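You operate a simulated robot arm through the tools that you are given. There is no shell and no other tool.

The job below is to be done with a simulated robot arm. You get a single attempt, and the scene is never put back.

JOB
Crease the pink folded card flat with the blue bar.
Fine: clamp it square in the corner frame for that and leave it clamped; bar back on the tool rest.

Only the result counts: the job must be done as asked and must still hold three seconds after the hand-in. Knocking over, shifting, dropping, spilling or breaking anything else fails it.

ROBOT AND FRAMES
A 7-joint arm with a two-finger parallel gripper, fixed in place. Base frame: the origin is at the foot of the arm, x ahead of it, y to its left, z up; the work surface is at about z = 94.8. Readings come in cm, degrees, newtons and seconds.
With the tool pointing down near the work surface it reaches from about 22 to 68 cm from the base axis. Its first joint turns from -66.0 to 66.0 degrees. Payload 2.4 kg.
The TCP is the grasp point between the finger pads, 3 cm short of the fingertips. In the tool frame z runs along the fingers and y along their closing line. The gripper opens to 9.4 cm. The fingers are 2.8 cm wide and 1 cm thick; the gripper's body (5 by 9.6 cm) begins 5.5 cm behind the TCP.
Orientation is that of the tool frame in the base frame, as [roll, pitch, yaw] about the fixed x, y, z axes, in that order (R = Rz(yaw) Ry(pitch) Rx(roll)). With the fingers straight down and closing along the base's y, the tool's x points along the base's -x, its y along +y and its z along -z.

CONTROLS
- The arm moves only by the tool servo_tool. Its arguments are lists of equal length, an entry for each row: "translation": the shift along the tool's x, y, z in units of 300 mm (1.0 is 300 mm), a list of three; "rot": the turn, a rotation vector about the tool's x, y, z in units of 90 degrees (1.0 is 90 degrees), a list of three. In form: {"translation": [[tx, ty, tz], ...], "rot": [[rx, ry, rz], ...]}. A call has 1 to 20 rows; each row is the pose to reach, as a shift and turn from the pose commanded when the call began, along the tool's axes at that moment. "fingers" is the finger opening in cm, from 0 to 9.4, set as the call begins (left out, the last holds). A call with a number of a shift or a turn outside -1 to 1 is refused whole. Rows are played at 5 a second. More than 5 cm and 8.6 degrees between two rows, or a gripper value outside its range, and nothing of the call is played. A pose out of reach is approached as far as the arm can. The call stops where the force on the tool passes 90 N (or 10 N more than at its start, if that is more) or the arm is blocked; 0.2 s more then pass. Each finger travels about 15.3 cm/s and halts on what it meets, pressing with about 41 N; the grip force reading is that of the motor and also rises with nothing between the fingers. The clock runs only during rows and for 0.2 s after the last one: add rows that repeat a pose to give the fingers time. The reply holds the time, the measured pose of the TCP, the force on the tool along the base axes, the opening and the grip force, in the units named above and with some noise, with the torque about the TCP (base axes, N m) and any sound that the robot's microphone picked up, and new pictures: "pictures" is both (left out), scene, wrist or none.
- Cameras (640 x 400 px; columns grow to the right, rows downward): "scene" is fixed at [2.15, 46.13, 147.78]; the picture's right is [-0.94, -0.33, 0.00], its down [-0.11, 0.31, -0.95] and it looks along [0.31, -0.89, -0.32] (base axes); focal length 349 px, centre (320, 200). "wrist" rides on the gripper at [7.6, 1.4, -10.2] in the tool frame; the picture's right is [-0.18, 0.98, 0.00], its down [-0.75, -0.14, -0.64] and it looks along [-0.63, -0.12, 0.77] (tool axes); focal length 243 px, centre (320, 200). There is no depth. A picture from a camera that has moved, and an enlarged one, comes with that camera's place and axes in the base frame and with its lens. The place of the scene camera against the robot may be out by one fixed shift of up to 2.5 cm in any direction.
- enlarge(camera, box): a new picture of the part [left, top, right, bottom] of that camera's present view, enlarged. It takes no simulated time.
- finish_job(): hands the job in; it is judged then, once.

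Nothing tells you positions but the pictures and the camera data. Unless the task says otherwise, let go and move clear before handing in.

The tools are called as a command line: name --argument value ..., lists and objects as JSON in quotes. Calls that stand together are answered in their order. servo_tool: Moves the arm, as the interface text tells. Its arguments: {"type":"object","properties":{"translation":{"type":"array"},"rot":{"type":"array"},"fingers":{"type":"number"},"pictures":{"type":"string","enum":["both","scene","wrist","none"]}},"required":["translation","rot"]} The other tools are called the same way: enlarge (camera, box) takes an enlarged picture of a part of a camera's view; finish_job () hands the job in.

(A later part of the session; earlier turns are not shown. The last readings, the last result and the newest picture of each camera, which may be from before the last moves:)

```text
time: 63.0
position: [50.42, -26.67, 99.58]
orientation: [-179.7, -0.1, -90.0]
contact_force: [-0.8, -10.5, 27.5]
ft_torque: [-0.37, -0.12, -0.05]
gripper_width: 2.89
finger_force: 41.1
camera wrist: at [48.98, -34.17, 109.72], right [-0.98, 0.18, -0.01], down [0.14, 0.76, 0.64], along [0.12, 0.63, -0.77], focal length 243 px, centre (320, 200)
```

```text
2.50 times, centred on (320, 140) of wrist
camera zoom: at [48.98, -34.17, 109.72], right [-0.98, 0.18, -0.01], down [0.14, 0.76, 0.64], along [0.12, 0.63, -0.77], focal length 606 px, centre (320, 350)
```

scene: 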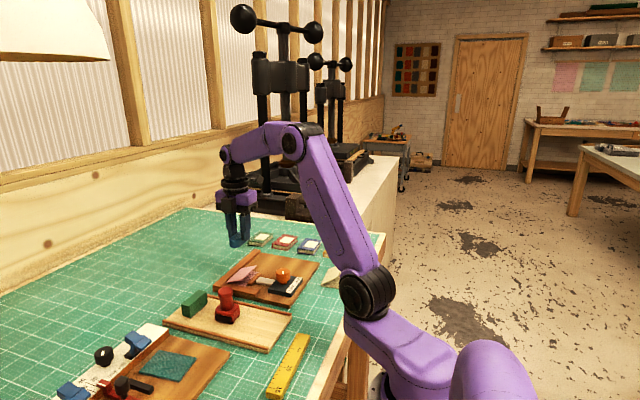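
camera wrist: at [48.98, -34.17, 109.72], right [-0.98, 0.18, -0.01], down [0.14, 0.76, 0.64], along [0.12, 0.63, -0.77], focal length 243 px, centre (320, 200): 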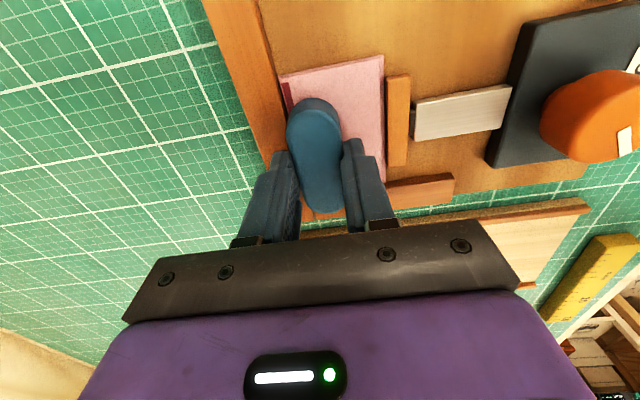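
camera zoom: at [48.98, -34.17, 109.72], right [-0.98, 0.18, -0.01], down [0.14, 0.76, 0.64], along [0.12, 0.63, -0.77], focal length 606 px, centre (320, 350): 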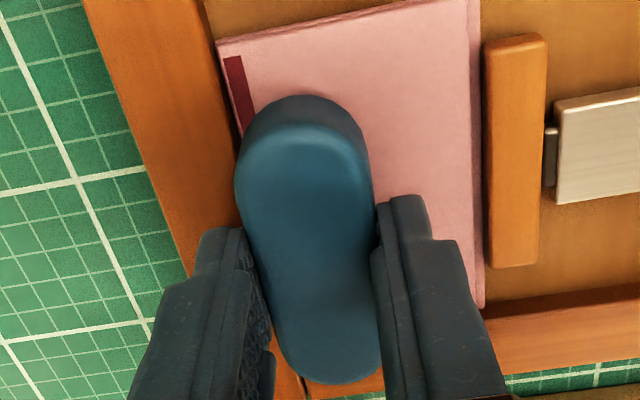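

A dark crease mark is appearing along the fold where the stroke passed. I'll lift the bar and see how much of the fold is creased.

servo_tool --translation '[[0, 0, -0.02], [0, 0, -0.08], [0, 0, -0.16], [0.05, 0.03, -0.22], [0.05, 0.1, -0.28], [0.05, 0.1, -0.28]]' --rot '[[0, 0, 0], [0, 0, 0], [0, 0, 0], [0, 0, 0], [0, 0, 0], [0, 0, 0]]' --fingers 0 --pictures "both"

enlarge --camera "scene" --box '[215, 245, 295, 305]'

enlarge --camera "wrist" --box '[200, 20, 400, 200]'

```text
time: 64.4
position: [47.31, -28.14, 107.76]
orientation: [179.9, 0.0, -90.0]
contact_force: [-0.4, -0.3, -0.8]
ft_torque: [0.04, -0.01, 0.02]
gripper_width: 2.89
finger_force: 41.0
camera wrist: at [45.92, -35.72, 117.95], right [-0.98, 0.18, 0.0], down [0.14, 0.75, 0.64], along [0.12, 0.63, -0.77], focal length 243 px, centre (320, 200)
```

scene: 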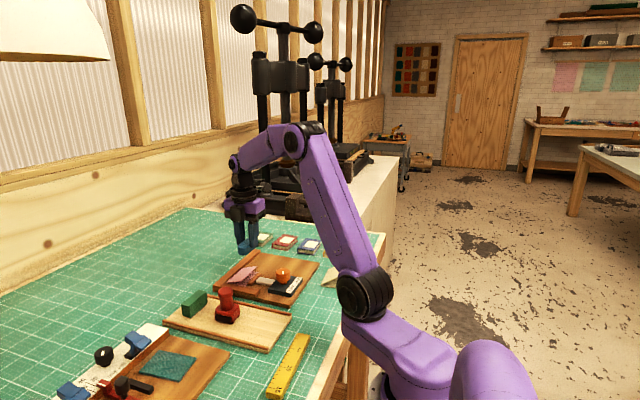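
wrist: 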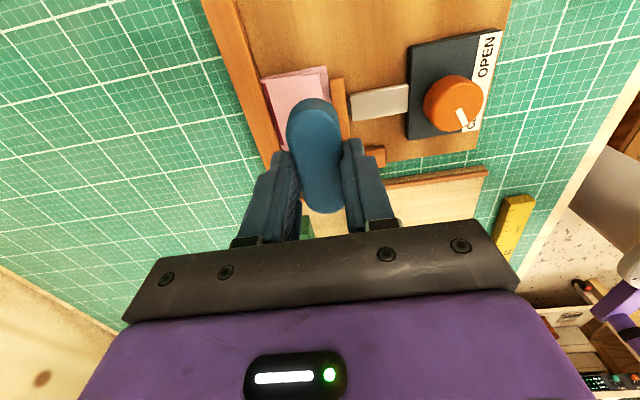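

```text
6.67 times, centred on (255, 275) of scene
camera zoom: at [2.15, 46.13, 147.78], right [-0.94, -0.33, 0.0], down [-0.11, 0.31, -0.95], along [0.31, -0.89, -0.32], focal length 2328 px, centre (753, -300)
```

zoom: 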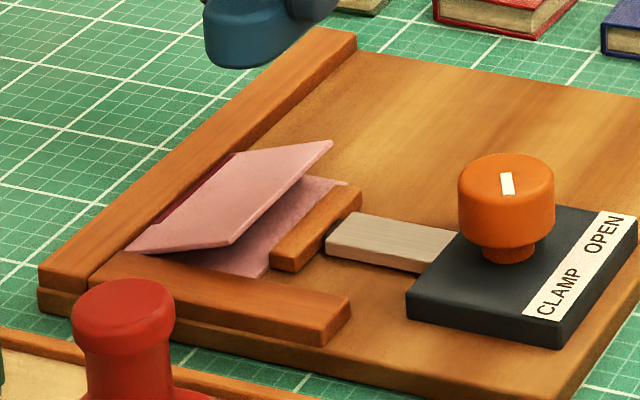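

```text
2.22 times, centred on (300, 110) of wrist
camera zoom: at [45.92, -35.72, 117.95], right [-0.98, 0.18, 0.0], down [0.14, 0.75, 0.64], along [0.12, 0.63, -0.77], focal length 539 px, centre (364, 400)
```

zoom: 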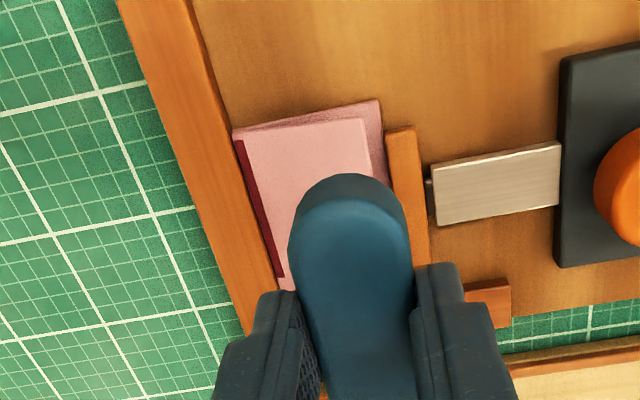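

enlarge --camera "scene" --box '[228, 258, 268, 288]'

enlarge --camera "wrist" --box '[250, 55, 350, 165]'

```text
13.33 times, centred on (248, 273) of scene
camera zoom: at [2.15, 46.13, 147.78], right [-0.94, -0.33, 0.0], down [-0.11, 0.31, -0.95], along [0.31, -0.89, -0.32], focal length 4655 px, centre (1280, -773)
```

zoom: 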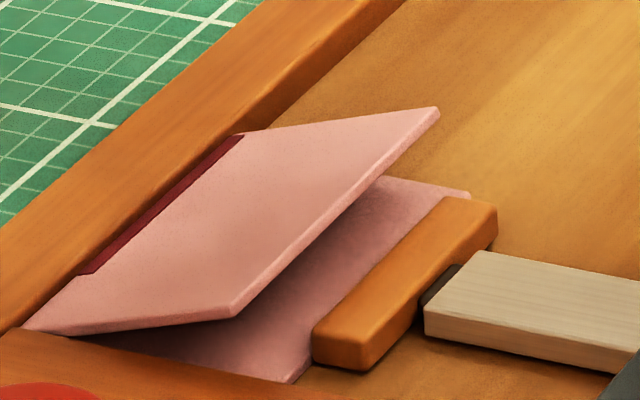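

```text
3.64 times, centred on (300, 110) of wrist
camera zoom: at [45.92, -35.72, 117.95], right [-0.98, 0.18, 0.0], down [0.14, 0.75, 0.64], along [0.12, 0.63, -0.77], focal length 882 px, centre (393, 527)
```

zoom: 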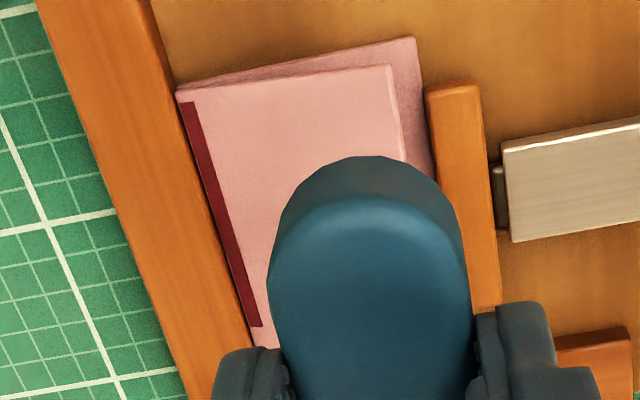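

The mark covers about three quarters of the fold; the last 2 cm or so at the side-fence end is still unmarked. I'll press again there with the bar tipped a few degrees, so its +y end bears into the corner.

servo_tool --translation '[[-0.03, -0.05, 0.03], [-0.0607, -0.1017, 0.06], [-0.0607, -0.1017, 0.15], [-0.0607, -0.1017, 0.24], [-0.0607, -0.1017, 0.25], [-0.0607, -0.1017, 0.26], [-0.0607, -0.1017, 0.265], [-0.0607, -0.1017, 0.265]]' --rot '[[0, 0.0167, 0], [0, 0.0333, 0], [0, 0.0333, 0], [0, 0.0333, 0], [0, 0.0333, 0], [0, 0.0333, 0], [0, 0.0333, 0], [0, 0.0333, 0]]' --fingers 0 --pictures "wrist"

enlarge --camera "scene" --box '[215, 235, 295, 305]'

```text
time: 66.2
position: [50.5, -26.29, 99.92]
orientation: [-179.9, -3.1, -90.0]
contact_force: [-5.3, 3.2, 26.4]
ft_torque: [1.02, 0.18, 0.17]
gripper_width: 2.88
finger_force: 41.1
camera wrist: at [49.01, -33.23, 110.5], right [-0.98, 0.18, -0.01], down [0.14, 0.79, 0.6], along [0.12, 0.59, -0.8], focal length 243 px, centre (320, 200)
```

wrist: 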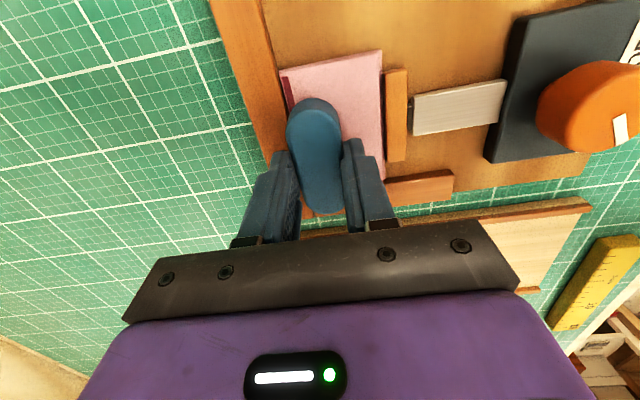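

```text
5.71 times, centred on (255, 270) of scene
camera zoom: at [2.09, 46.16, 147.77], right [-0.94, -0.33, 0.0], down [-0.11, 0.31, -0.95], along [0.31, -0.89, -0.32], focal length 1995 px, centre (691, -200)
```

zoom: 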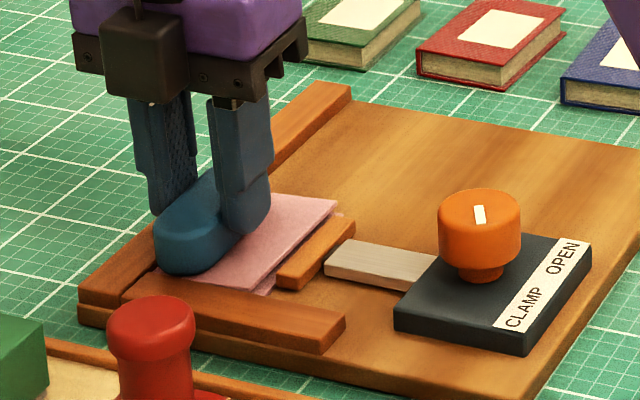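

servo_tool --translation '[[0, 0, -0.012], [0.012, 0, -0.012], [0.012, 0, 0.0], [0.012, 0, 0.003], [0.012, 0, 0.005], [0.012, 0, 0.005]]' --rot '[[0, 0, 0], [0, 0, 0], [0, 0, 0], [0, 0, 0], [0, 0, 0], [0, 0, 0]]' --fingers 0 --pictures "wrist"

enlarge --camera "scene" --box '[215, 245, 275, 295]'

```text
time: 67.6
position: [50.47, -26.63, 99.64]
orientation: [-180.0, -3.0, -89.9]
contact_force: [-0.8, 0.5, 0.4]
ft_torque: [0.04, 0.03, 0.04]
gripper_width: 2.87
finger_force: 41.2
camera wrist: at [49.02, -33.64, 110.27], right [-0.98, 0.18, -0.01], down [0.14, 0.79, 0.6], along [0.12, 0.59, -0.8], focal length 243 px, centre (320, 200)
```

wrist: 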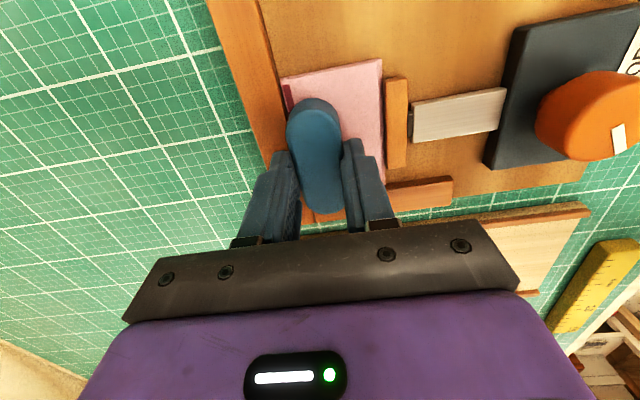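

```text
8.00 times, centred on (245, 270) of scene
camera zoom: at [2.14, 46.13, 147.77], right [-0.94, -0.33, 0.0], down [-0.11, 0.31, -0.95], along [0.31, -0.89, -0.32], focal length 2793 px, centre (920, -360)
```

zoom: 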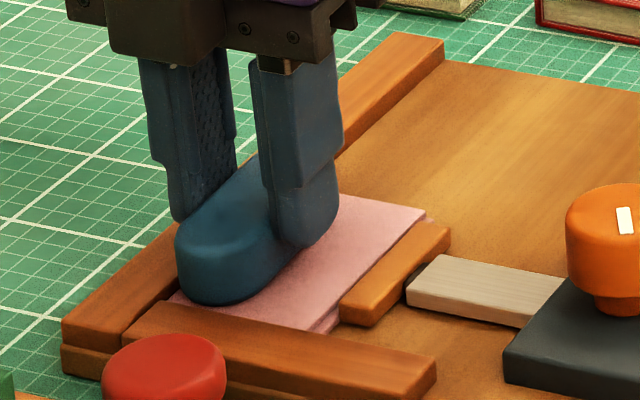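

servo_tool --translation '[[0, 0, 0.003], [0, 0, 0.006], [0, 0, 0.006]]' --rot '[[0, 0, 0], [0, 0, 0], [0, 0, 0]]' --fingers 0 --pictures "none"

```text
time: 68.4
position: [50.5, -26.67, 99.6]
orientation: [-179.8, -3.1, -90.0]
contact_force: [-1.8, 0.6, 17.8]
ft_torque: [0.6, 0.05, 0.06]
gripper_width: 2.9
finger_force: 40.9
```

servo_tool --translation '[[0, 0, 0.003], [0.005, 0, 0.003], [0.01, 0, 0.003], [0.005, 0, 0.003], [-0.003, 0, 0.003], [-0.003, 0, 0.003]]' --rot '[[0, 0, 0], [0, 0, 0], [0, 0, 0], [0, 0, 0], [0, 0, 0], [0, 0, 0]]' --fingers 0 --pictures "none"

servo_tool --translation '[[0, 0, -0.02], [0, 0, -0.08], [0, 0, -0.16], [0.05, 0.03, -0.22], [0.05, 0.1, -0.28], [0.05, 0.1, -0.28]]' --rot '[[0, 0, 0], [0, 0, 0], [0, 0, 0], [0, 0, 0], [0, 0, 0], [0, 0, 0]]' --fingers 0 --pictures "wrist"

enlarge --camera "scene" --box '[228, 258, 268, 288]'

enlarge --camera "wrist" --box '[250, 55, 350, 165]'

```text
time: 69.8
position: [50.54, -26.74, 99.57]
orientation: [-179.8, -3.1, -90.0]
contact_force: [3.0, -4.0, 21.6]
ft_torque: [0.47, -0.19, -0.11]
gripper_width: 2.87
finger_force: 40.4
```

```text
time: 71.2
position: [47.49, -27.72, 107.88]
orientation: [-179.9, -3.0, -89.9]
contact_force: [0.3, -0.4, -0.5]
ft_torque: [0.0, 0.04, -0.01]
gripper_width: 2.88
finger_force: 40.9
camera wrist: at [46.04, -34.65, 118.41], right [-0.98, 0.18, -0.01], down [0.14, 0.79, 0.6], along [0.12, 0.59, -0.8], focal length 243 px, centre (320, 200)
```

wrist: 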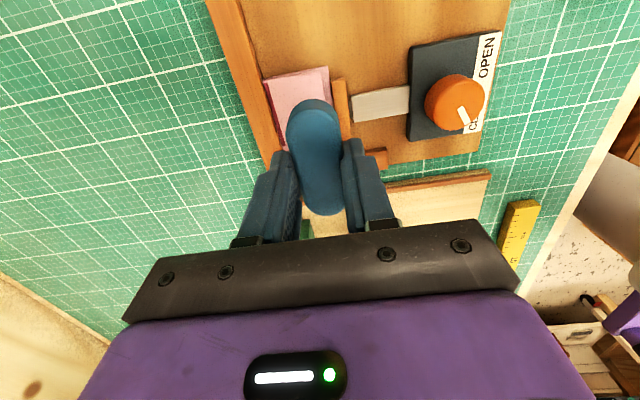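

```text
13.33 times, centred on (248, 273) of scene
camera zoom: at [2.15, 46.13, 147.78], right [-0.94, -0.33, 0.0], down [-0.11, 0.31, -0.95], along [0.31, -0.89, -0.32], focal length 4655 px, centre (1280, -773)
```

zoom: 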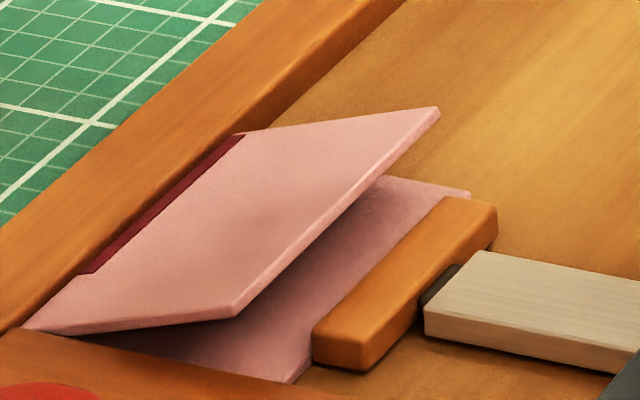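

```text
3.64 times, centred on (300, 110) of wrist
camera zoom: at [46.04, -34.65, 118.41], right [-0.98, 0.18, -0.01], down [0.14, 0.79, 0.6], along [0.12, 0.59, -0.8], focal length 882 px, centre (393, 527)
```

zoom: 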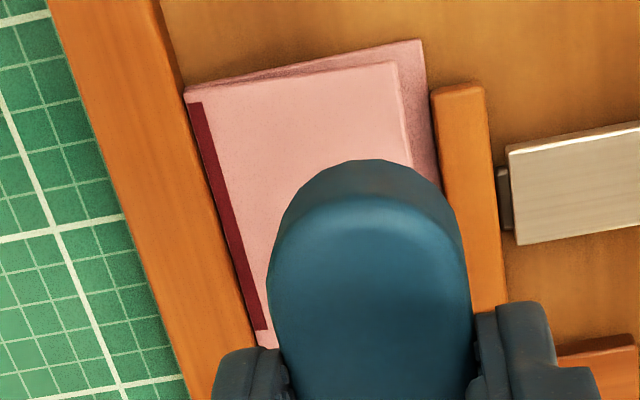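

Pressing the end alone left the mark unchanged. The mark seems to follow the bar's centre, about ±1.5 cm. I'll tip the bar the other way, so its +y end clears the side fence, and press with its centre over the unmarked part.

servo_tool --translation '[[-0.048, -0.05, -0.0025], [-0.0965, -0.1, -0.005], [-0.1025, -0.1, 0.108], [-0.1084, -0.1, 0.2213], [-0.1084, -0.1, 0.2213]]' --rot '[[0, -0.06, 0], [0, -0.1222, 0], [0, -0.1222, 0], [0, -0.1222, 0], [0, -0.1222, 0]]' --fingers 0 --pictures "wrist"

enlarge --camera "scene" --box '[215, 235, 285, 295]'

```text
time: 72.4
position: [50.52, -24.8, 101.06]
orientation: [-179.9, 8.0, -90.0]
contact_force: [0.4, -0.3, 0.1]
ft_torque: [-0.01, -0.03, -0.02]
gripper_width: 2.88
finger_force: 41.2
camera wrist: at [48.98, -33.6, 110.06], right [-0.98, 0.18, 0.03], down [0.14, 0.66, 0.74], along [0.12, 0.73, -0.67], focal length 243 px, centre (320, 200)
```

wrist: 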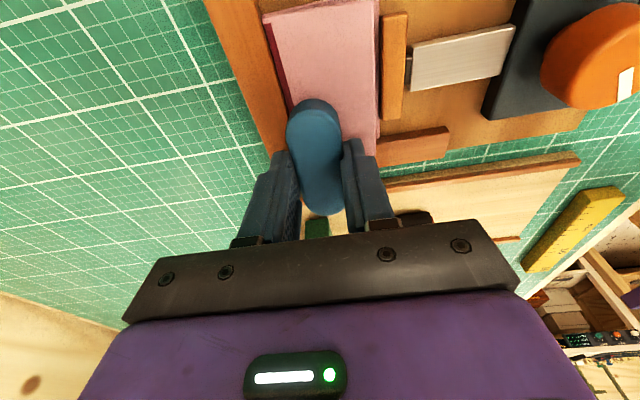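

```text
6.67 times, centred on (250, 265) of scene
camera zoom: at [2.15, 46.13, 147.78], right [-0.94, -0.33, 0.0], down [-0.11, 0.31, -0.95], along [0.31, -0.89, -0.32], focal length 2328 px, centre (787, -233)
```

zoom: 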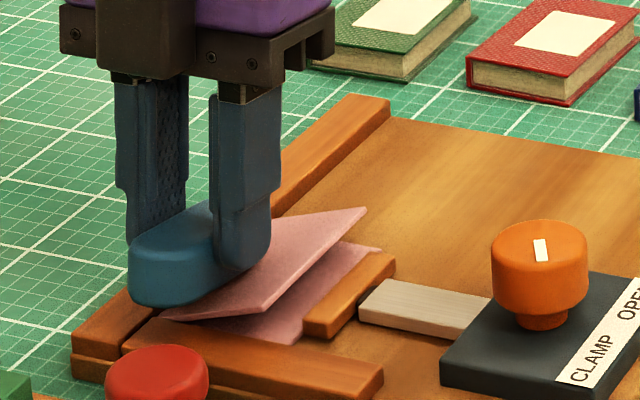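

servo_tool --translation '[[0.0014, 0, 0.0099], [0.0028, 0, 0.0198], [0.0042, 0, 0.0297], [0.0051, 0, 0.0363], [0.0051, 0, 0.0363]]' --rot '[[0, 0, 0], [0, 0, 0], [0, 0, 0], [0, 0, 0], [0, 0, 0]]' --fingers 0 --pictures "none"

enlarge --camera "scene" --box '[215, 235, 285, 295]'

```text
time: 73.6
position: [50.51, -24.72, 100.06]
orientation: [-179.8, 8.0, -90.0]
contact_force: [0.4, -0.2, 3.5]
ft_torque: [-0.18, 0.04, 0.02]
gripper_width: 2.9
finger_force: 41.1
```

```text
6.67 times, centred on (250, 265) of scene
camera zoom: at [2.14, 46.14, 147.77], right [-0.94, -0.33, 0.0], down [-0.11, 0.31, -0.95], along [0.31, -0.89, -0.32], focal length 2328 px, centre (787, -233)
```

zoom: 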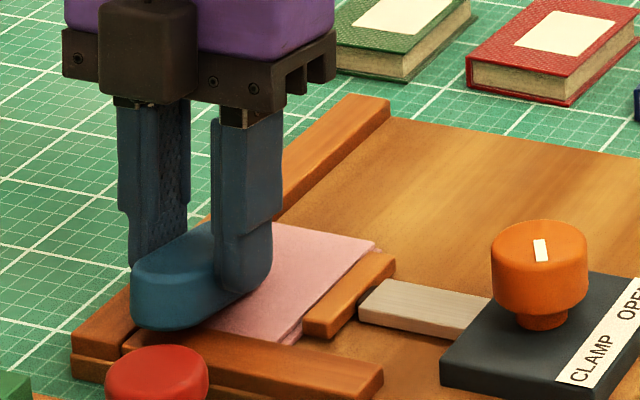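

servo_tool --translation '[[0.0005, 0, 0.0033], [0.0009, 0, 0.0066], [0.0009, 0, 0.0066]]' --rot '[[0, 0, 0], [0, 0, 0], [0, 0, 0]]' --fingers 0 --pictures "none"

```text
time: 74.4
position: [50.39, -24.73, 99.86]
orientation: [-179.8, 7.9, -90.1]
contact_force: [-2.5, 1.2, 24.0]
ft_torque: [-0.64, 0.07, -0.08]
gripper_width: 2.87
finger_force: 41.0
```

servo_tool --translation '[[-0.005, 0, 0.0007], [-0.0099, 0, 0.0014], [-0.0148, 0, 0.0021], [-0.0148, 0, 0.0021]]' --rot '[[0, 0, 0], [0, 0, 0], [0, 0, 0], [0, 0, 0]]' --fingers 0 --pictures "none"

servo_tool --translation '[[-0.003, 0, -0.02], [-0.012, 0, -0.08], [-0.022, 0, -0.16], [0.09, 0.05, -0.2], [0.13, 0.15, -0.22], [0.13, 0.15, -0.22]]' --rot '[[0, 0, 0], [0, 0, 0], [0, 0, 0], [0, 0.04, 0], [0, 0.0889, 0], [0, 0.0889, 0]]' --fingers 0 --pictures "wrist"

enlarge --camera "scene" --box '[228, 258, 268, 288]'

enlarge --camera "wrist" --box '[220, 40, 350, 165]'

```text
time: 75.4
position: [50.47, -24.34, 99.9]
orientation: [-179.9, 8.0, -90.1]
contact_force: [-0.2, -9.5, 23.3]
ft_torque: [-1.1, -0.01, 0.01]
gripper_width: 2.9
finger_force: 41.3
```

```text
time: 76.8
position: [45.99, -29.24, 105.64]
orientation: [-179.9, 0.1, -90.0]
contact_force: [-0.9, 0.4, -1.0]
ft_torque: [-0.01, 0.04, 0.03]
gripper_width: 2.89
finger_force: 41.2
camera wrist: at [44.52, -36.61, 115.9], right [-0.98, 0.18, 0.0], down [0.14, 0.75, 0.64], along [0.12, 0.63, -0.77], focal length 243 px, centre (320, 200)
```

wrist: 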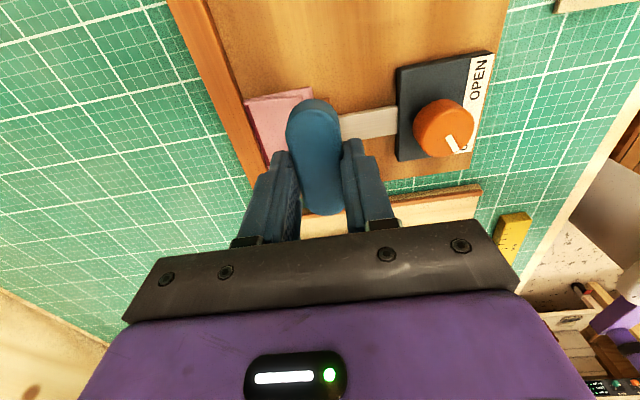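

```text
13.33 times, centred on (248, 273) of scene
camera zoom: at [2.15, 46.13, 147.78], right [-0.94, -0.33, 0.0], down [-0.11, 0.31, -0.95], along [0.31, -0.89, -0.32], focal length 4655 px, centre (1280, -773)
```

zoom: 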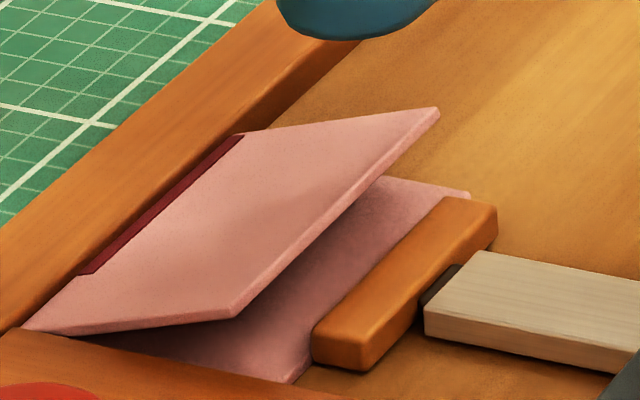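

```text
3.20 times, centred on (285, 102) of wrist
camera zoom: at [44.52, -36.61, 115.9], right [-0.98, 0.18, 0.0], down [0.14, 0.75, 0.64], along [0.12, 0.63, -0.77], focal length 776 px, centre (432, 512)
```

zoom: 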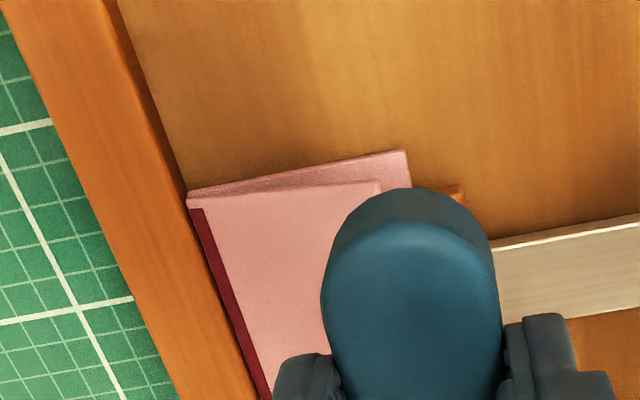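

The mark still hasn't changed, so contact probably has to be flat and right at the fold. I'll go back to a level bar held snug against the far fence and repeat the stroke, pressing all the way to the side fence.

servo_tool --translation '[[-0.0367, -0.0725, 0.0], [-0.0733, -0.145, 0.0], [-0.0733, -0.145, 0.0858], [-0.0733, -0.145, 0.1717], [-0.0733, -0.145, 0.19], [-0.0733, -0.145, 0.2], [-0.0733, -0.145, 0.2]]' --rot '[[0, 0, 0], [0, 0, 0], [0, 0, 0], [0, 0, 0], [0, 0, 0], [0, 0, 0], [0, 0, 0]]' --fingers 0 --pictures "wrist"

enlarge --camera "scene" --box '[215, 245, 275, 295]'

```text
time: 78.4
position: [50.28, -26.78, 99.75]
orientation: [180.0, 0.0, -89.9]
contact_force: [0.9, 0.2, -0.2]
ft_torque: [-0.05, 0.01, 0.0]
gripper_width: 2.87
finger_force: 40.7
camera wrist: at [48.85, -34.39, 109.91], right [-0.98, 0.18, 0.0], down [0.14, 0.75, 0.64], along [0.12, 0.63, -0.77], focal length 243 px, centre (320, 200)
```

wrist: 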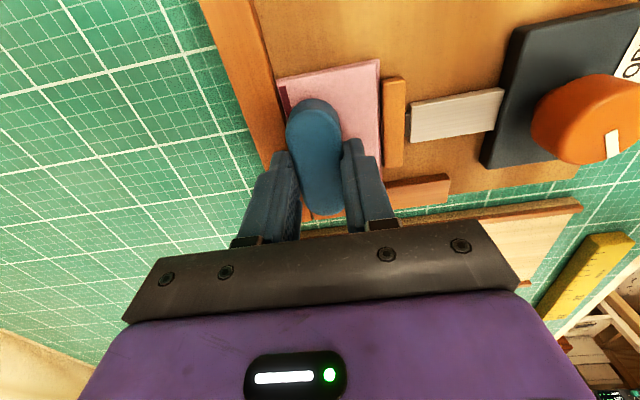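

```text
8.00 times, centred on (245, 270) of scene
camera zoom: at [2.15, 46.13, 147.78], right [-0.94, -0.33, 0.0], down [-0.11, 0.31, -0.95], along [0.31, -0.89, -0.32], focal length 2793 px, centre (920, -360)
```

zoom: 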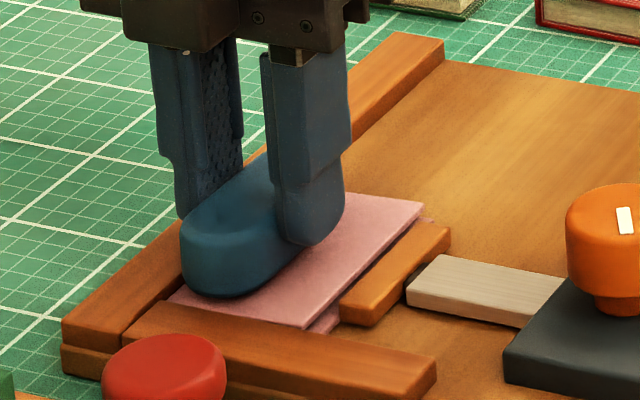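

servo_tool --translation '[[0, -0.005, 0], [0, -0.009, 0], [0, -0.009, 0]]' --rot '[[0, 0, 0], [0, 0, 0], [0, 0, 0]]' --fingers 0 --pictures "none"

```text
time: 79.2
position: [50.56, -27.0, 99.76]
orientation: [179.9, -0.1, -90.1]
contact_force: [-3.9, -0.9, -0.6]
ft_torque: [0.0, 0.18, 0.01]
gripper_width: 2.89
finger_force: 40.6
```

servo_tool --translation '[[0, 0, 0.004], [0, 0, 0.008], [0, 0, 0.01], [0, 0, 0.01]]' --rot '[[0, 0, 0], [0, 0, 0], [0, 0, 0], [0, 0, 0]]' --fingers 0 --pictures "none"

```text
time: 80.2
position: [50.53, -26.88, 99.5]
orientation: [180.0, 0.0, -90.0]
contact_force: [-10.5, 1.3, 11.8]
ft_torque: [-0.18, 0.31, 0.02]
gripper_width: 2.87
finger_force: 41.0
```

servo_tool --translation '[[0, 0, 0.003], [0, 0, 0.006], [0.0, 0, 0.006], [-0.006, 0, 0.006], [-0.012, 0, 0.006], [-0.016, 0, 0.006], [-0.016, 0, 0.006]]' --rot '[[0, 0, 0], [0, 0, 0], [0, 0, 0], [0, 0, 0], [0, 0, 0], [0, 0, 0], [0, 0, 0]]' --fingers 0 --pictures "none"

servo_tool --translation '[[0, 0, -0.02], [0, 0, -0.08], [0, 0.02, -0.16], [0.08, 0.1, -0.22], [0.08, 0.15, -0.22], [0.08, 0.15, -0.22]]' --rot '[[0, 0, 0], [0, 0, 0], [0, 0, 0], [0, 0, 0], [0, 0, 0], [0, 0, 0]]' --fingers 0 --pictures "wrist"

enlarge --camera "scene" --box '[228, 258, 268, 288]'

```text
time: 81.8
position: [50.59, -26.71, 99.3]
orientation: [-179.9, -0.3, -90.1]
contact_force: [-10.0, -16.3, 24.3]
ft_torque: [-1.09, 0.21, 0.01]
gripper_width: 2.9
finger_force: 40.7
```

```text
time: 83.2
position: [46.01, -28.57, 105.96]
orientation: [179.9, 0.0, -90.0]
contact_force: [0.1, 0.6, -0.6]
ft_torque: [-0.01, -0.02, 0.02]
gripper_width: 2.88
finger_force: 41.1
camera wrist: at [44.59, -36.25, 116.1], right [-0.98, 0.18, 0.0], down [0.14, 0.75, 0.64], along [0.12, 0.63, -0.77], focal length 243 px, centre (320, 200)
```

wrist: 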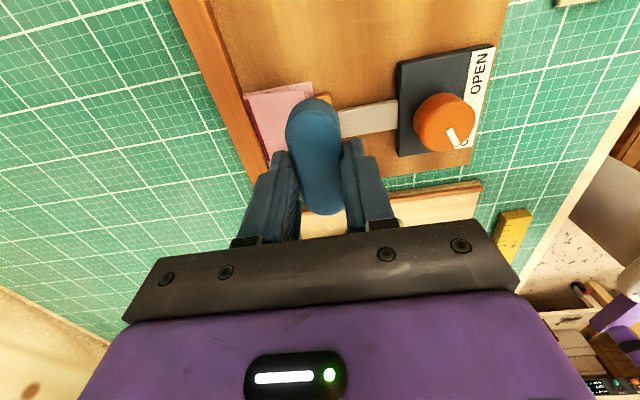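

```text
13.33 times, centred on (248, 273) of scene
camera zoom: at [2.15, 46.13, 147.78], right [-0.94, -0.33, 0.0], down [-0.11, 0.31, -0.95], along [0.31, -0.89, -0.32], focal length 4655 px, centre (1280, -773)
```

zoom: 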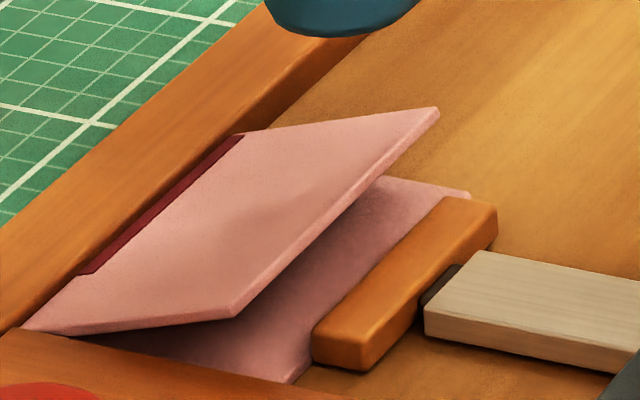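

No change yet. The mark seems to need the bar's straight edge right over the fold, so I'll seat the bar lightly against both fences first (as far +y as it can go) and then press harder there.

servo_tool --translation '[[-0.04, -0.075, 0.0], [-0.075, -0.15, 0.05], [-0.075, -0.15, 0.13], [-0.075, -0.15, 0.195], [-0.075, -0.15, 0.208], [-0.075, -0.15, 0.208]]' --rot '[[0, 0, 0], [0, 0, 0], [0, 0, 0], [0, 0, 0], [0, 0, 0], [0, 0, 0]]' --fingers 0 --pictures "wrist"

enlarge --camera "scene" --box '[215, 245, 275, 295]'

```text
time: 84.6
position: [50.67, -26.53, 99.62]
orientation: [-179.8, -0.1, -90.1]
contact_force: [-1.6, 1.3, 8.1]
ft_torque: [-0.23, -0.08, -0.02]
gripper_width: 2.85
finger_force: 41.1
camera wrist: at [49.19, -34.02, 109.9], right [-0.98, 0.18, 0.0], down [0.14, 0.75, 0.64], along [0.12, 0.63, -0.77], focal length 243 px, centre (320, 200)
```

wrist: 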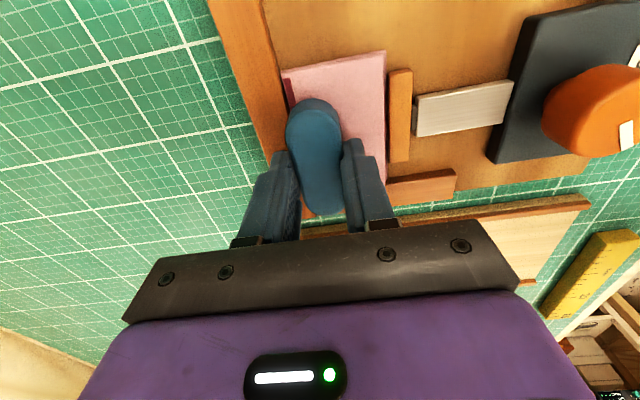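

```text
8.00 times, centred on (245, 270) of scene
camera zoom: at [2.13, 46.14, 147.77], right [-0.94, -0.33, 0.0], down [-0.11, 0.31, -0.95], along [0.31, -0.89, -0.32], focal length 2793 px, centre (920, -360)
```

zoom: 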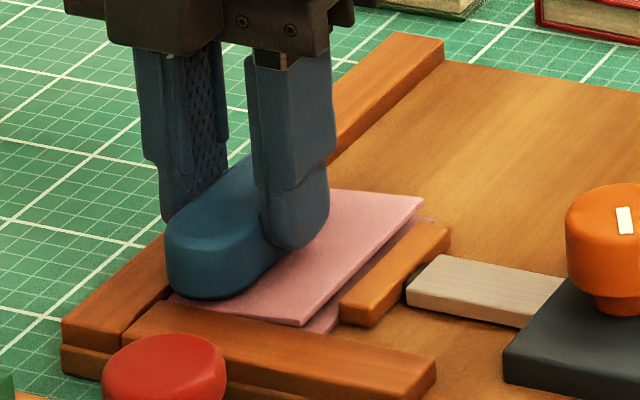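

servo_tool --translation '[[0, 0, -0.015], [0.005, 0.012, -0.015], [0.005, 0.012, 0.0], [0.005, 0.012, 0.007], [0.005, 0.012, 0.007]]' --rot '[[0, 0, 0], [0, 0, 0], [0, 0, 0], [0, 0, 0], [0, 0, 0]]' --fingers 0 --pictures "none"

enlarge --camera "scene" --box '[215, 245, 275, 295]'

```text
time: 85.8
position: [50.25, -26.64, 99.42]
orientation: [180.0, -0.1, -89.9]
contact_force: [0.1, -0.6, 0.8]
ft_torque: [-0.07, 0.04, -0.04]
gripper_width: 2.87
finger_force: 40.9
```

```text
8.00 times, centred on (245, 270) of scene
camera zoom: at [2.14, 46.13, 147.77], right [-0.94, -0.33, 0.0], down [-0.11, 0.31, -0.95], along [0.31, -0.89, -0.32], focal length 2793 px, centre (920, -360)
```

zoom: 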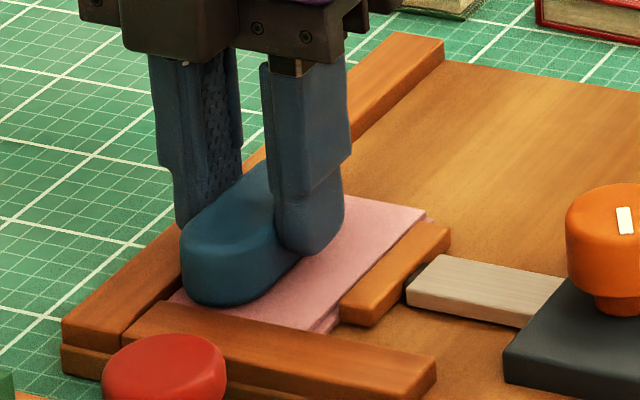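

The bar had been riding on the fence edge; now it's clear of it. I'll press down flat here.

servo_tool --translation '[[0, 0, 0.004], [0, 0, 0.008], [0, 0, 0.008]]' --rot '[[0, 0, 0], [0, 0, 0], [0, 0, 0]]' --fingers 0 --pictures "none"

```text
time: 86.6
position: [50.25, -26.73, 99.31]
orientation: [-179.8, 0.0, -90.1]
contact_force: [-3.9, 1.7, 22.6]
ft_torque: [-0.47, 0.02, -0.05]
gripper_width: 2.87
finger_force: 41.1
```

The centre of pressure shows the bar sits slightly tipped in the grip, -y end low. I'll counter-tilt the wrist by about 2° to bring the +y part into contact.

servo_tool --translation '[[0, 0, -0.008], [0, 0, -0.008], [0, 0, -0.002], [0, 0, 0.0], [0, 0, 0.0]]' --rot '[[0, 0.011, 0], [0, 0.0222, 0], [0, 0.0222, 0], [0, 0.0222, 0], [0, 0.0222, 0]]' --fingers 0 --pictures "none"

```text
time: 87.8
position: [50.31, -26.55, 99.34]
orientation: [-179.9, -2.0, -90.0]
contact_force: [-1.1, 4.6, 28.3]
ft_torque: [0.99, -0.12, 0.08]
gripper_width: 2.84
finger_force: 40.7
```

servo_tool --translation '[[0, 0, -0.003], [0, 0, -0.001], [0, 0, 0.001], [0, 0, 0.001]]' --rot '[[0, -0.006, 0], [0, -0.01, 0], [0, -0.01, 0], [0, -0.01, 0]]' --fingers 0 --pictures "none"

```text
time: 88.8
position: [50.13, -26.73, 99.2]
orientation: [-179.8, -1.2, -90.0]
contact_force: [2.3, 0.1, 26.4]
ft_torque: [-0.08, -0.25, 0.02]
gripper_width: 2.86
finger_force: 40.7
```

The bar is level on the card again at 26 N, with the pressure centred. Now a short loaded stroke to the side-fence limit, then lift and look.

servo_tool --translation '[[0, -0.004, 0], [-0.004, -0.006, 0], [-0.008, -0.006, 0], [-0.012, -0.006, 0], [-0.015, -0.006, 0], [-0.015, -0.006, 0]]' --rot '[[0, 0, 0], [0, 0, 0], [0, 0, 0], [0, 0, 0], [0, 0, 0], [0, 0, 0]]' --fingers 0 --pictures "none"

servo_tool --translation '[[0, 0, -0.02], [0, 0, -0.08], [0, 0.02, -0.16], [0.08, 0.1, -0.22], [0.08, 0.15, -0.22], [0.08, 0.15, -0.22]]' --rot '[[0, 0, 0], [0, 0, 0], [0, 0, 0], [0, 0, 0], [0, 0, 0], [0, 0, 0]]' --fingers 0 --pictures "wrist"

enlarge --camera "scene" --box '[228, 258, 268, 288]'

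```text
time: 90.2
position: [50.35, -26.54, 99.37]
orientation: [-179.8, -1.4, -90.1]
contact_force: [-4.7, -21.7, 24.2]
ft_torque: [-0.65, 0.02, -0.01]
gripper_width: 2.9
finger_force: 41.4
```

```text
time: 91.6
position: [45.91, -28.57, 105.9]
orientation: [-180.0, -1.2, -90.0]
contact_force: [-0.1, -1.1, -1.5]
ft_torque: [0.0, 0.0, 0.01]
gripper_width: 2.86
finger_force: 41.1
camera wrist: at [44.43, -35.86, 116.2], right [-0.98, 0.18, 0.0], down [0.14, 0.77, 0.63], along [0.12, 0.62, -0.78], focal length 243 px, centre (320, 200)
```

wrist: 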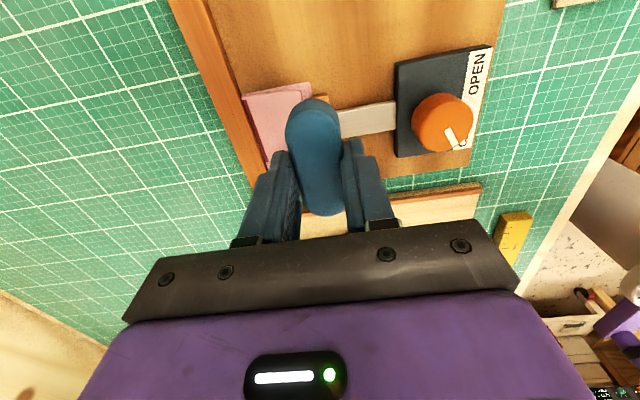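

```text
13.33 times, centred on (248, 273) of scene
camera zoom: at [2.15, 46.13, 147.78], right [-0.94, -0.33, 0.0], down [-0.11, 0.31, -0.95], along [0.31, -0.89, -0.32], focal length 4655 px, centre (1280, -773)
```

zoom: 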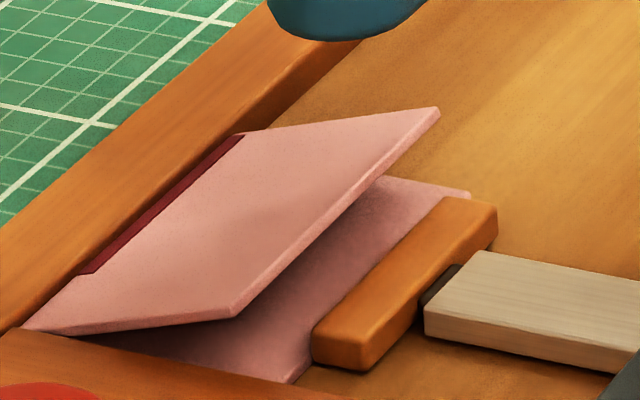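

The mark hasn't moved and still fits "bar centre ±1.5 cm along the fold", which is the bar's half width. So I'll turn the bar across the fold and run it sideways into the corner, starting by lifting and turning the wrist.

servo_tool --translation '[[-0.0267, -0.0183, -0.05], [-0.0533, -0.0367, -0.103], [-0.0533, -0.0367, -0.103]]' --rot '[[0, -0.0067, 0], [0, -0.0133, 0], [0, -0.0133, 0]]' --fingers 0 --pictures "none"

servo_tool --translation '[[0, 0, 0], [0, 0, 0], [0, 0, 0], [0, 0, 0], [0, 0, 0], [0, 0, 0], [0, 0, 0], [0, 0, 0], [0, 0, 0], [0, 0, 0], [0, 0, 0], [0, 0, 0]]' --rot '[[0, 0, 0.0909], [0, 0, 0.1818], [0, 0, 0.2727], [0, 0, 0.3636], [0, 0, 0.4545], [0, 0, 0.5454], [0, 0, 0.6363], [0, 0, 0.7272], [0, 0, 0.8181], [0, 0, 0.909], [0, 0, 1.0], [0, 0, 1.0]]' --fingers 0 --pictures "both"

enlarge --camera "scene" --box '[215, 205, 295, 295]'

enlarge --camera "wrist" --box '[220, 40, 440, 220]'

```text
time: 92.4
position: [46.96, -26.76, 108.94]
orientation: [-180.0, 0.1, -89.9]
contact_force: [0.0, 0.5, -1.0]
ft_torque: [-0.01, -0.01, 0.02]
gripper_width: 2.87
finger_force: 41.2
```

```text
time: 95.0
position: [46.97, -26.85, 108.89]
orientation: [179.9, 0.0, 180.0]
contact_force: [-0.6, -1.1, -0.8]
ft_torque: [0.0, 0.03, 0.0]
gripper_width: 2.86
finger_force: 40.9
camera wrist: at [39.37, -25.35, 119.06], right [0.19, 0.98, 0.0], down [0.75, -0.14, 0.64], along [0.63, -0.12, -0.77], focal length 243 px, centre (320, 200)
```

scene: 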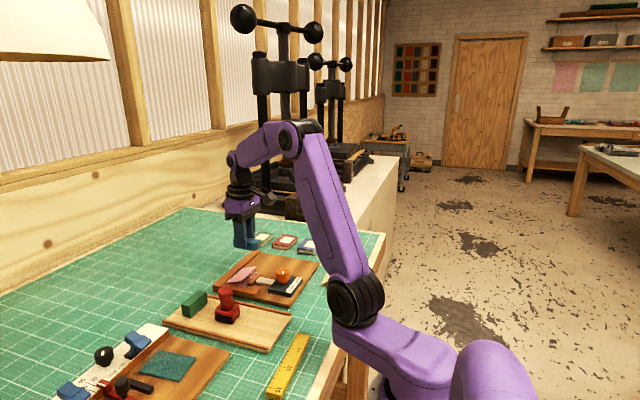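
wrist: 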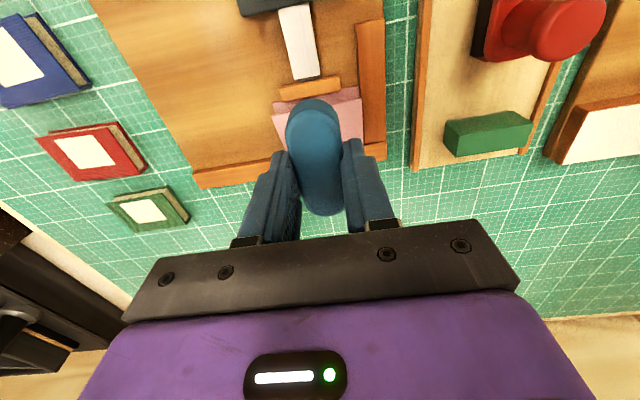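

```text
4.44 times, centred on (255, 250) of scene
camera zoom: at [2.15, 46.13, 147.78], right [-0.94, -0.33, 0.0], down [-0.11, 0.31, -0.95], along [0.31, -0.89, -0.32], focal length 1552 px, centre (609, -22)
```

zoom: 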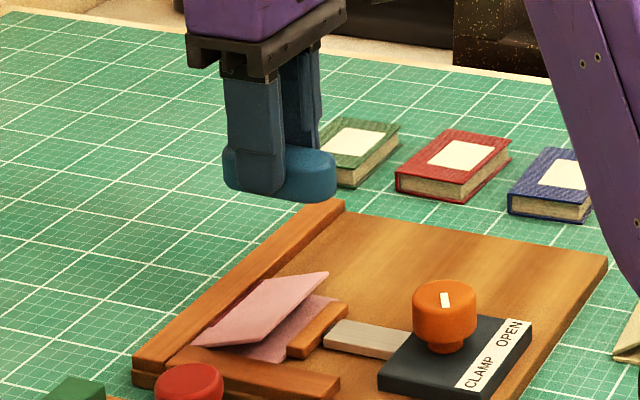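

```text
2.22 times, centred on (330, 130) of wrist
camera zoom: at [39.37, -25.35, 119.06], right [0.19, 0.98, 0.0], down [0.75, -0.14, 0.64], along [0.63, -0.12, -0.77], focal length 539 px, centre (298, 356)
```

zoom: 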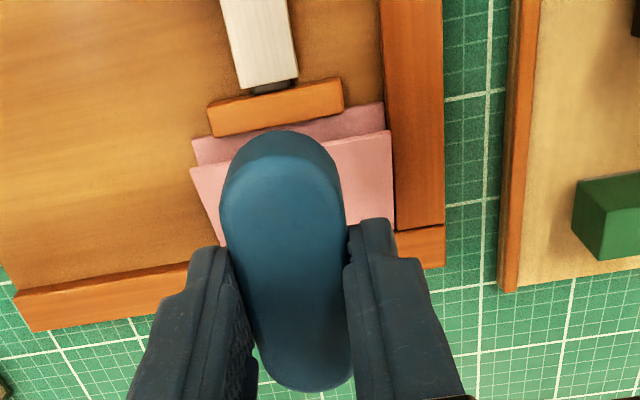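

servo_tool --translation '[[-0.03, 0.0033, 0.0], [-0.055, 0.0067, 0.05], [-0.055, 0.0067, 0.15], [-0.055, 0.0067, 0.25], [-0.055, 0.0067, 0.275], [-0.055, 0.0067, 0.285], [-0.055, 0.0067, 0.295], [-0.055, 0.0067, 0.295]]' --rot '[[0, 0.0289, 0], [0, 0.0578, 0], [0, 0.0578, 0], [0, 0.0578, 0], [0, 0.0578, 0], [0, 0.0578, 0], [0, 0.0578, 0], [0, 0.0578, 0]]' --fingers 0 --pictures "both"

enlarge --camera "scene" --box '[215, 240, 275, 295]'

enlarge --camera "wrist" --box '[220, 80, 440, 240]'

```text
time: 96.8
position: [48.62, -26.64, 100.02]
orientation: [179.9, -5.2, 180.0]
contact_force: [1.3, -0.3, -0.3]
ft_torque: [0.01, 0.01, -0.03]
gripper_width: 2.88
finger_force: 41.3
camera wrist: at [41.97, -25.17, 110.85], right [0.18, 0.98, -0.02], down [0.81, -0.14, 0.57], along [0.56, -0.12, -0.82], focal length 243 px, centre (320, 200)
```

scene: 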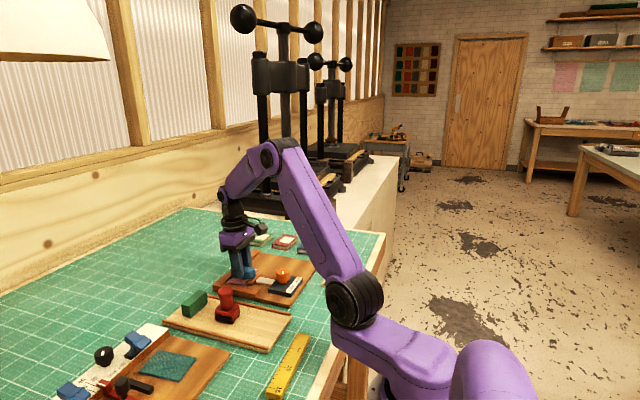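
wrist: 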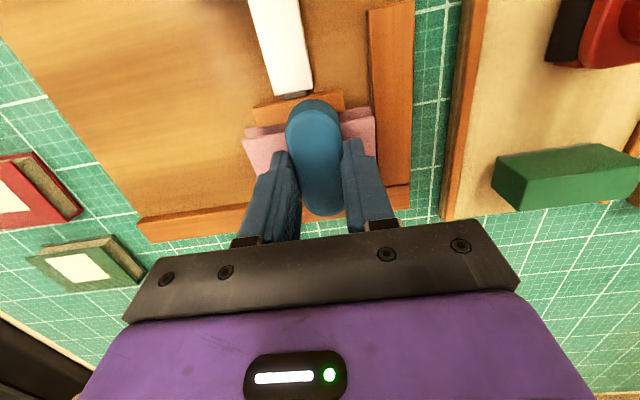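

```text
7.27 times, centred on (245, 268) of scene
camera zoom: at [2.15, 46.13, 147.78], right [-0.94, -0.33, 0.0], down [-0.11, 0.31, -0.95], along [0.31, -0.89, -0.32], focal length 2539 px, centre (866, -291)
```

zoom: 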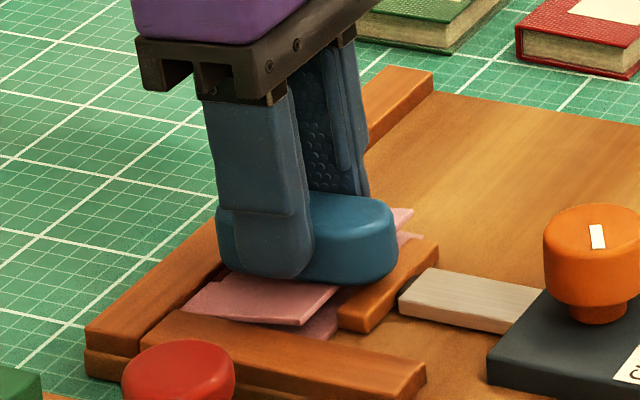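

```text
2.50 times, centred on (330, 160) of wrist
camera zoom: at [41.97, -25.17, 110.85], right [0.18, 0.98, -0.02], down [0.81, -0.14, 0.57], along [0.56, -0.12, -0.82], focal length 606 px, centre (295, 300)
```

zoom: 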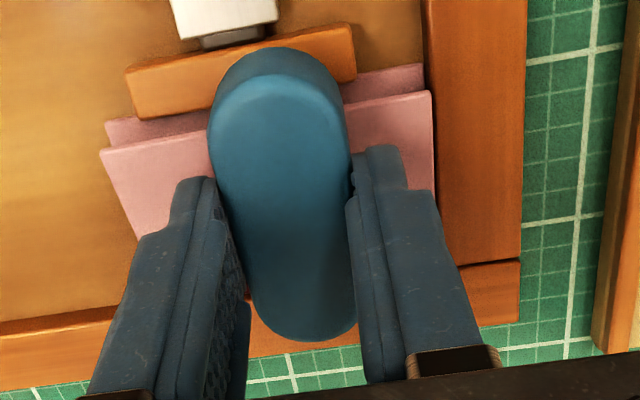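

servo_tool --translation '[[-0.0003, 0, 0.0033], [-0.0006, 0, 0.0067], [-0.0009, 0, 0.01], [-0.0009, 0, 0.01]]' --rot '[[0, 0, 0], [0, 0, 0], [0, 0, 0], [0, 0, 0]]' --fingers 0 --pictures "none"

enlarge --camera "scene" --box '[215, 240, 275, 295]'

```text
time: 97.8
position: [48.64, -26.55, 99.8]
orientation: [179.9, -5.2, 179.9]
contact_force: [0.0, -0.4, -0.5]
ft_torque: [-0.02, 0.03, -0.03]
gripper_width: 2.89
finger_force: 40.7
```

```text
7.27 times, centred on (245, 268) of scene
camera zoom: at [2.15, 46.13, 147.78], right [-0.94, -0.33, 0.0], down [-0.11, 0.31, -0.95], along [0.31, -0.89, -0.32], focal length 2539 px, centre (866, -291)
```

zoom: 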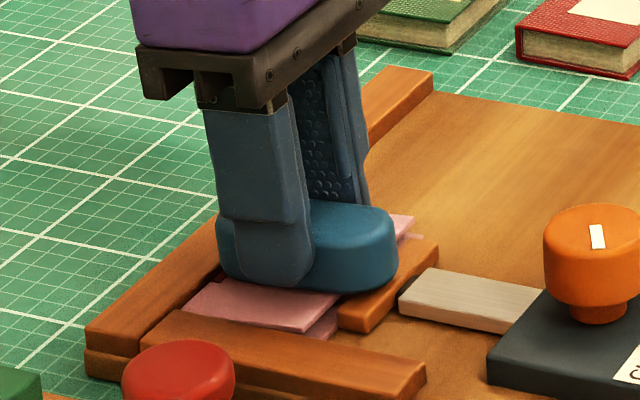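

servo_tool --translation '[[-0.0003, 0, 0.0033], [-0.0006, 0, 0.0067], [-0.0006, 0, 0.0067]]' --rot '[[0, 0, 0], [0, 0, 0], [0, 0, 0]]' --fingers 0 --pictures "none"

```text
time: 98.6
position: [48.64, -26.61, 99.51]
orientation: [179.9, -5.3, -180.0]
contact_force: [-0.7, -0.8, 4.4]
ft_torque: [-0.04, -0.16, 0.0]
gripper_width: 2.89
finger_force: 40.7
```

servo_tool --translation '[[-0.0003, 0, 0.0033], [-0.0005, 0, 0.006], [-0.0005, 0, 0.006]]' --rot '[[0, 0, 0], [0, 0, 0], [0, 0, 0]]' --fingers 0 --pictures "none"

enlarge --camera "scene" --box '[215, 240, 275, 295]'

```text
time: 99.4
position: [48.64, -26.64, 99.47]
orientation: [-180.0, -5.0, 180.0]
contact_force: [-3.6, 1.0, 24.1]
ft_torque: [0.06, -0.53, 0.04]
gripper_width: 2.88
finger_force: 41.4
```

```text
7.27 times, centred on (245, 268) of scene
camera zoom: at [2.09, 46.16, 147.77], right [-0.94, -0.33, 0.0], down [-0.11, 0.31, -0.95], along [0.31, -0.89, -0.32], focal length 2539 px, centre (866, -291)
```

zoom: 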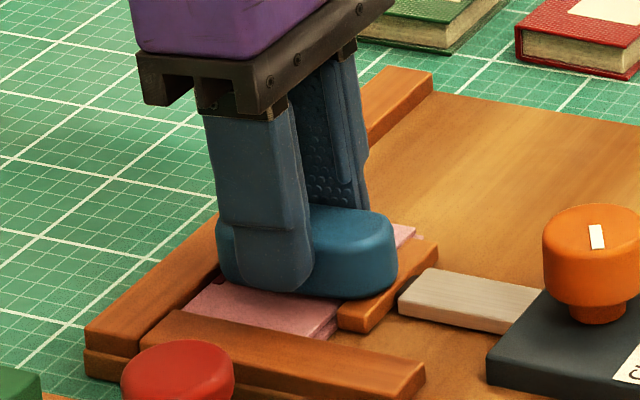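

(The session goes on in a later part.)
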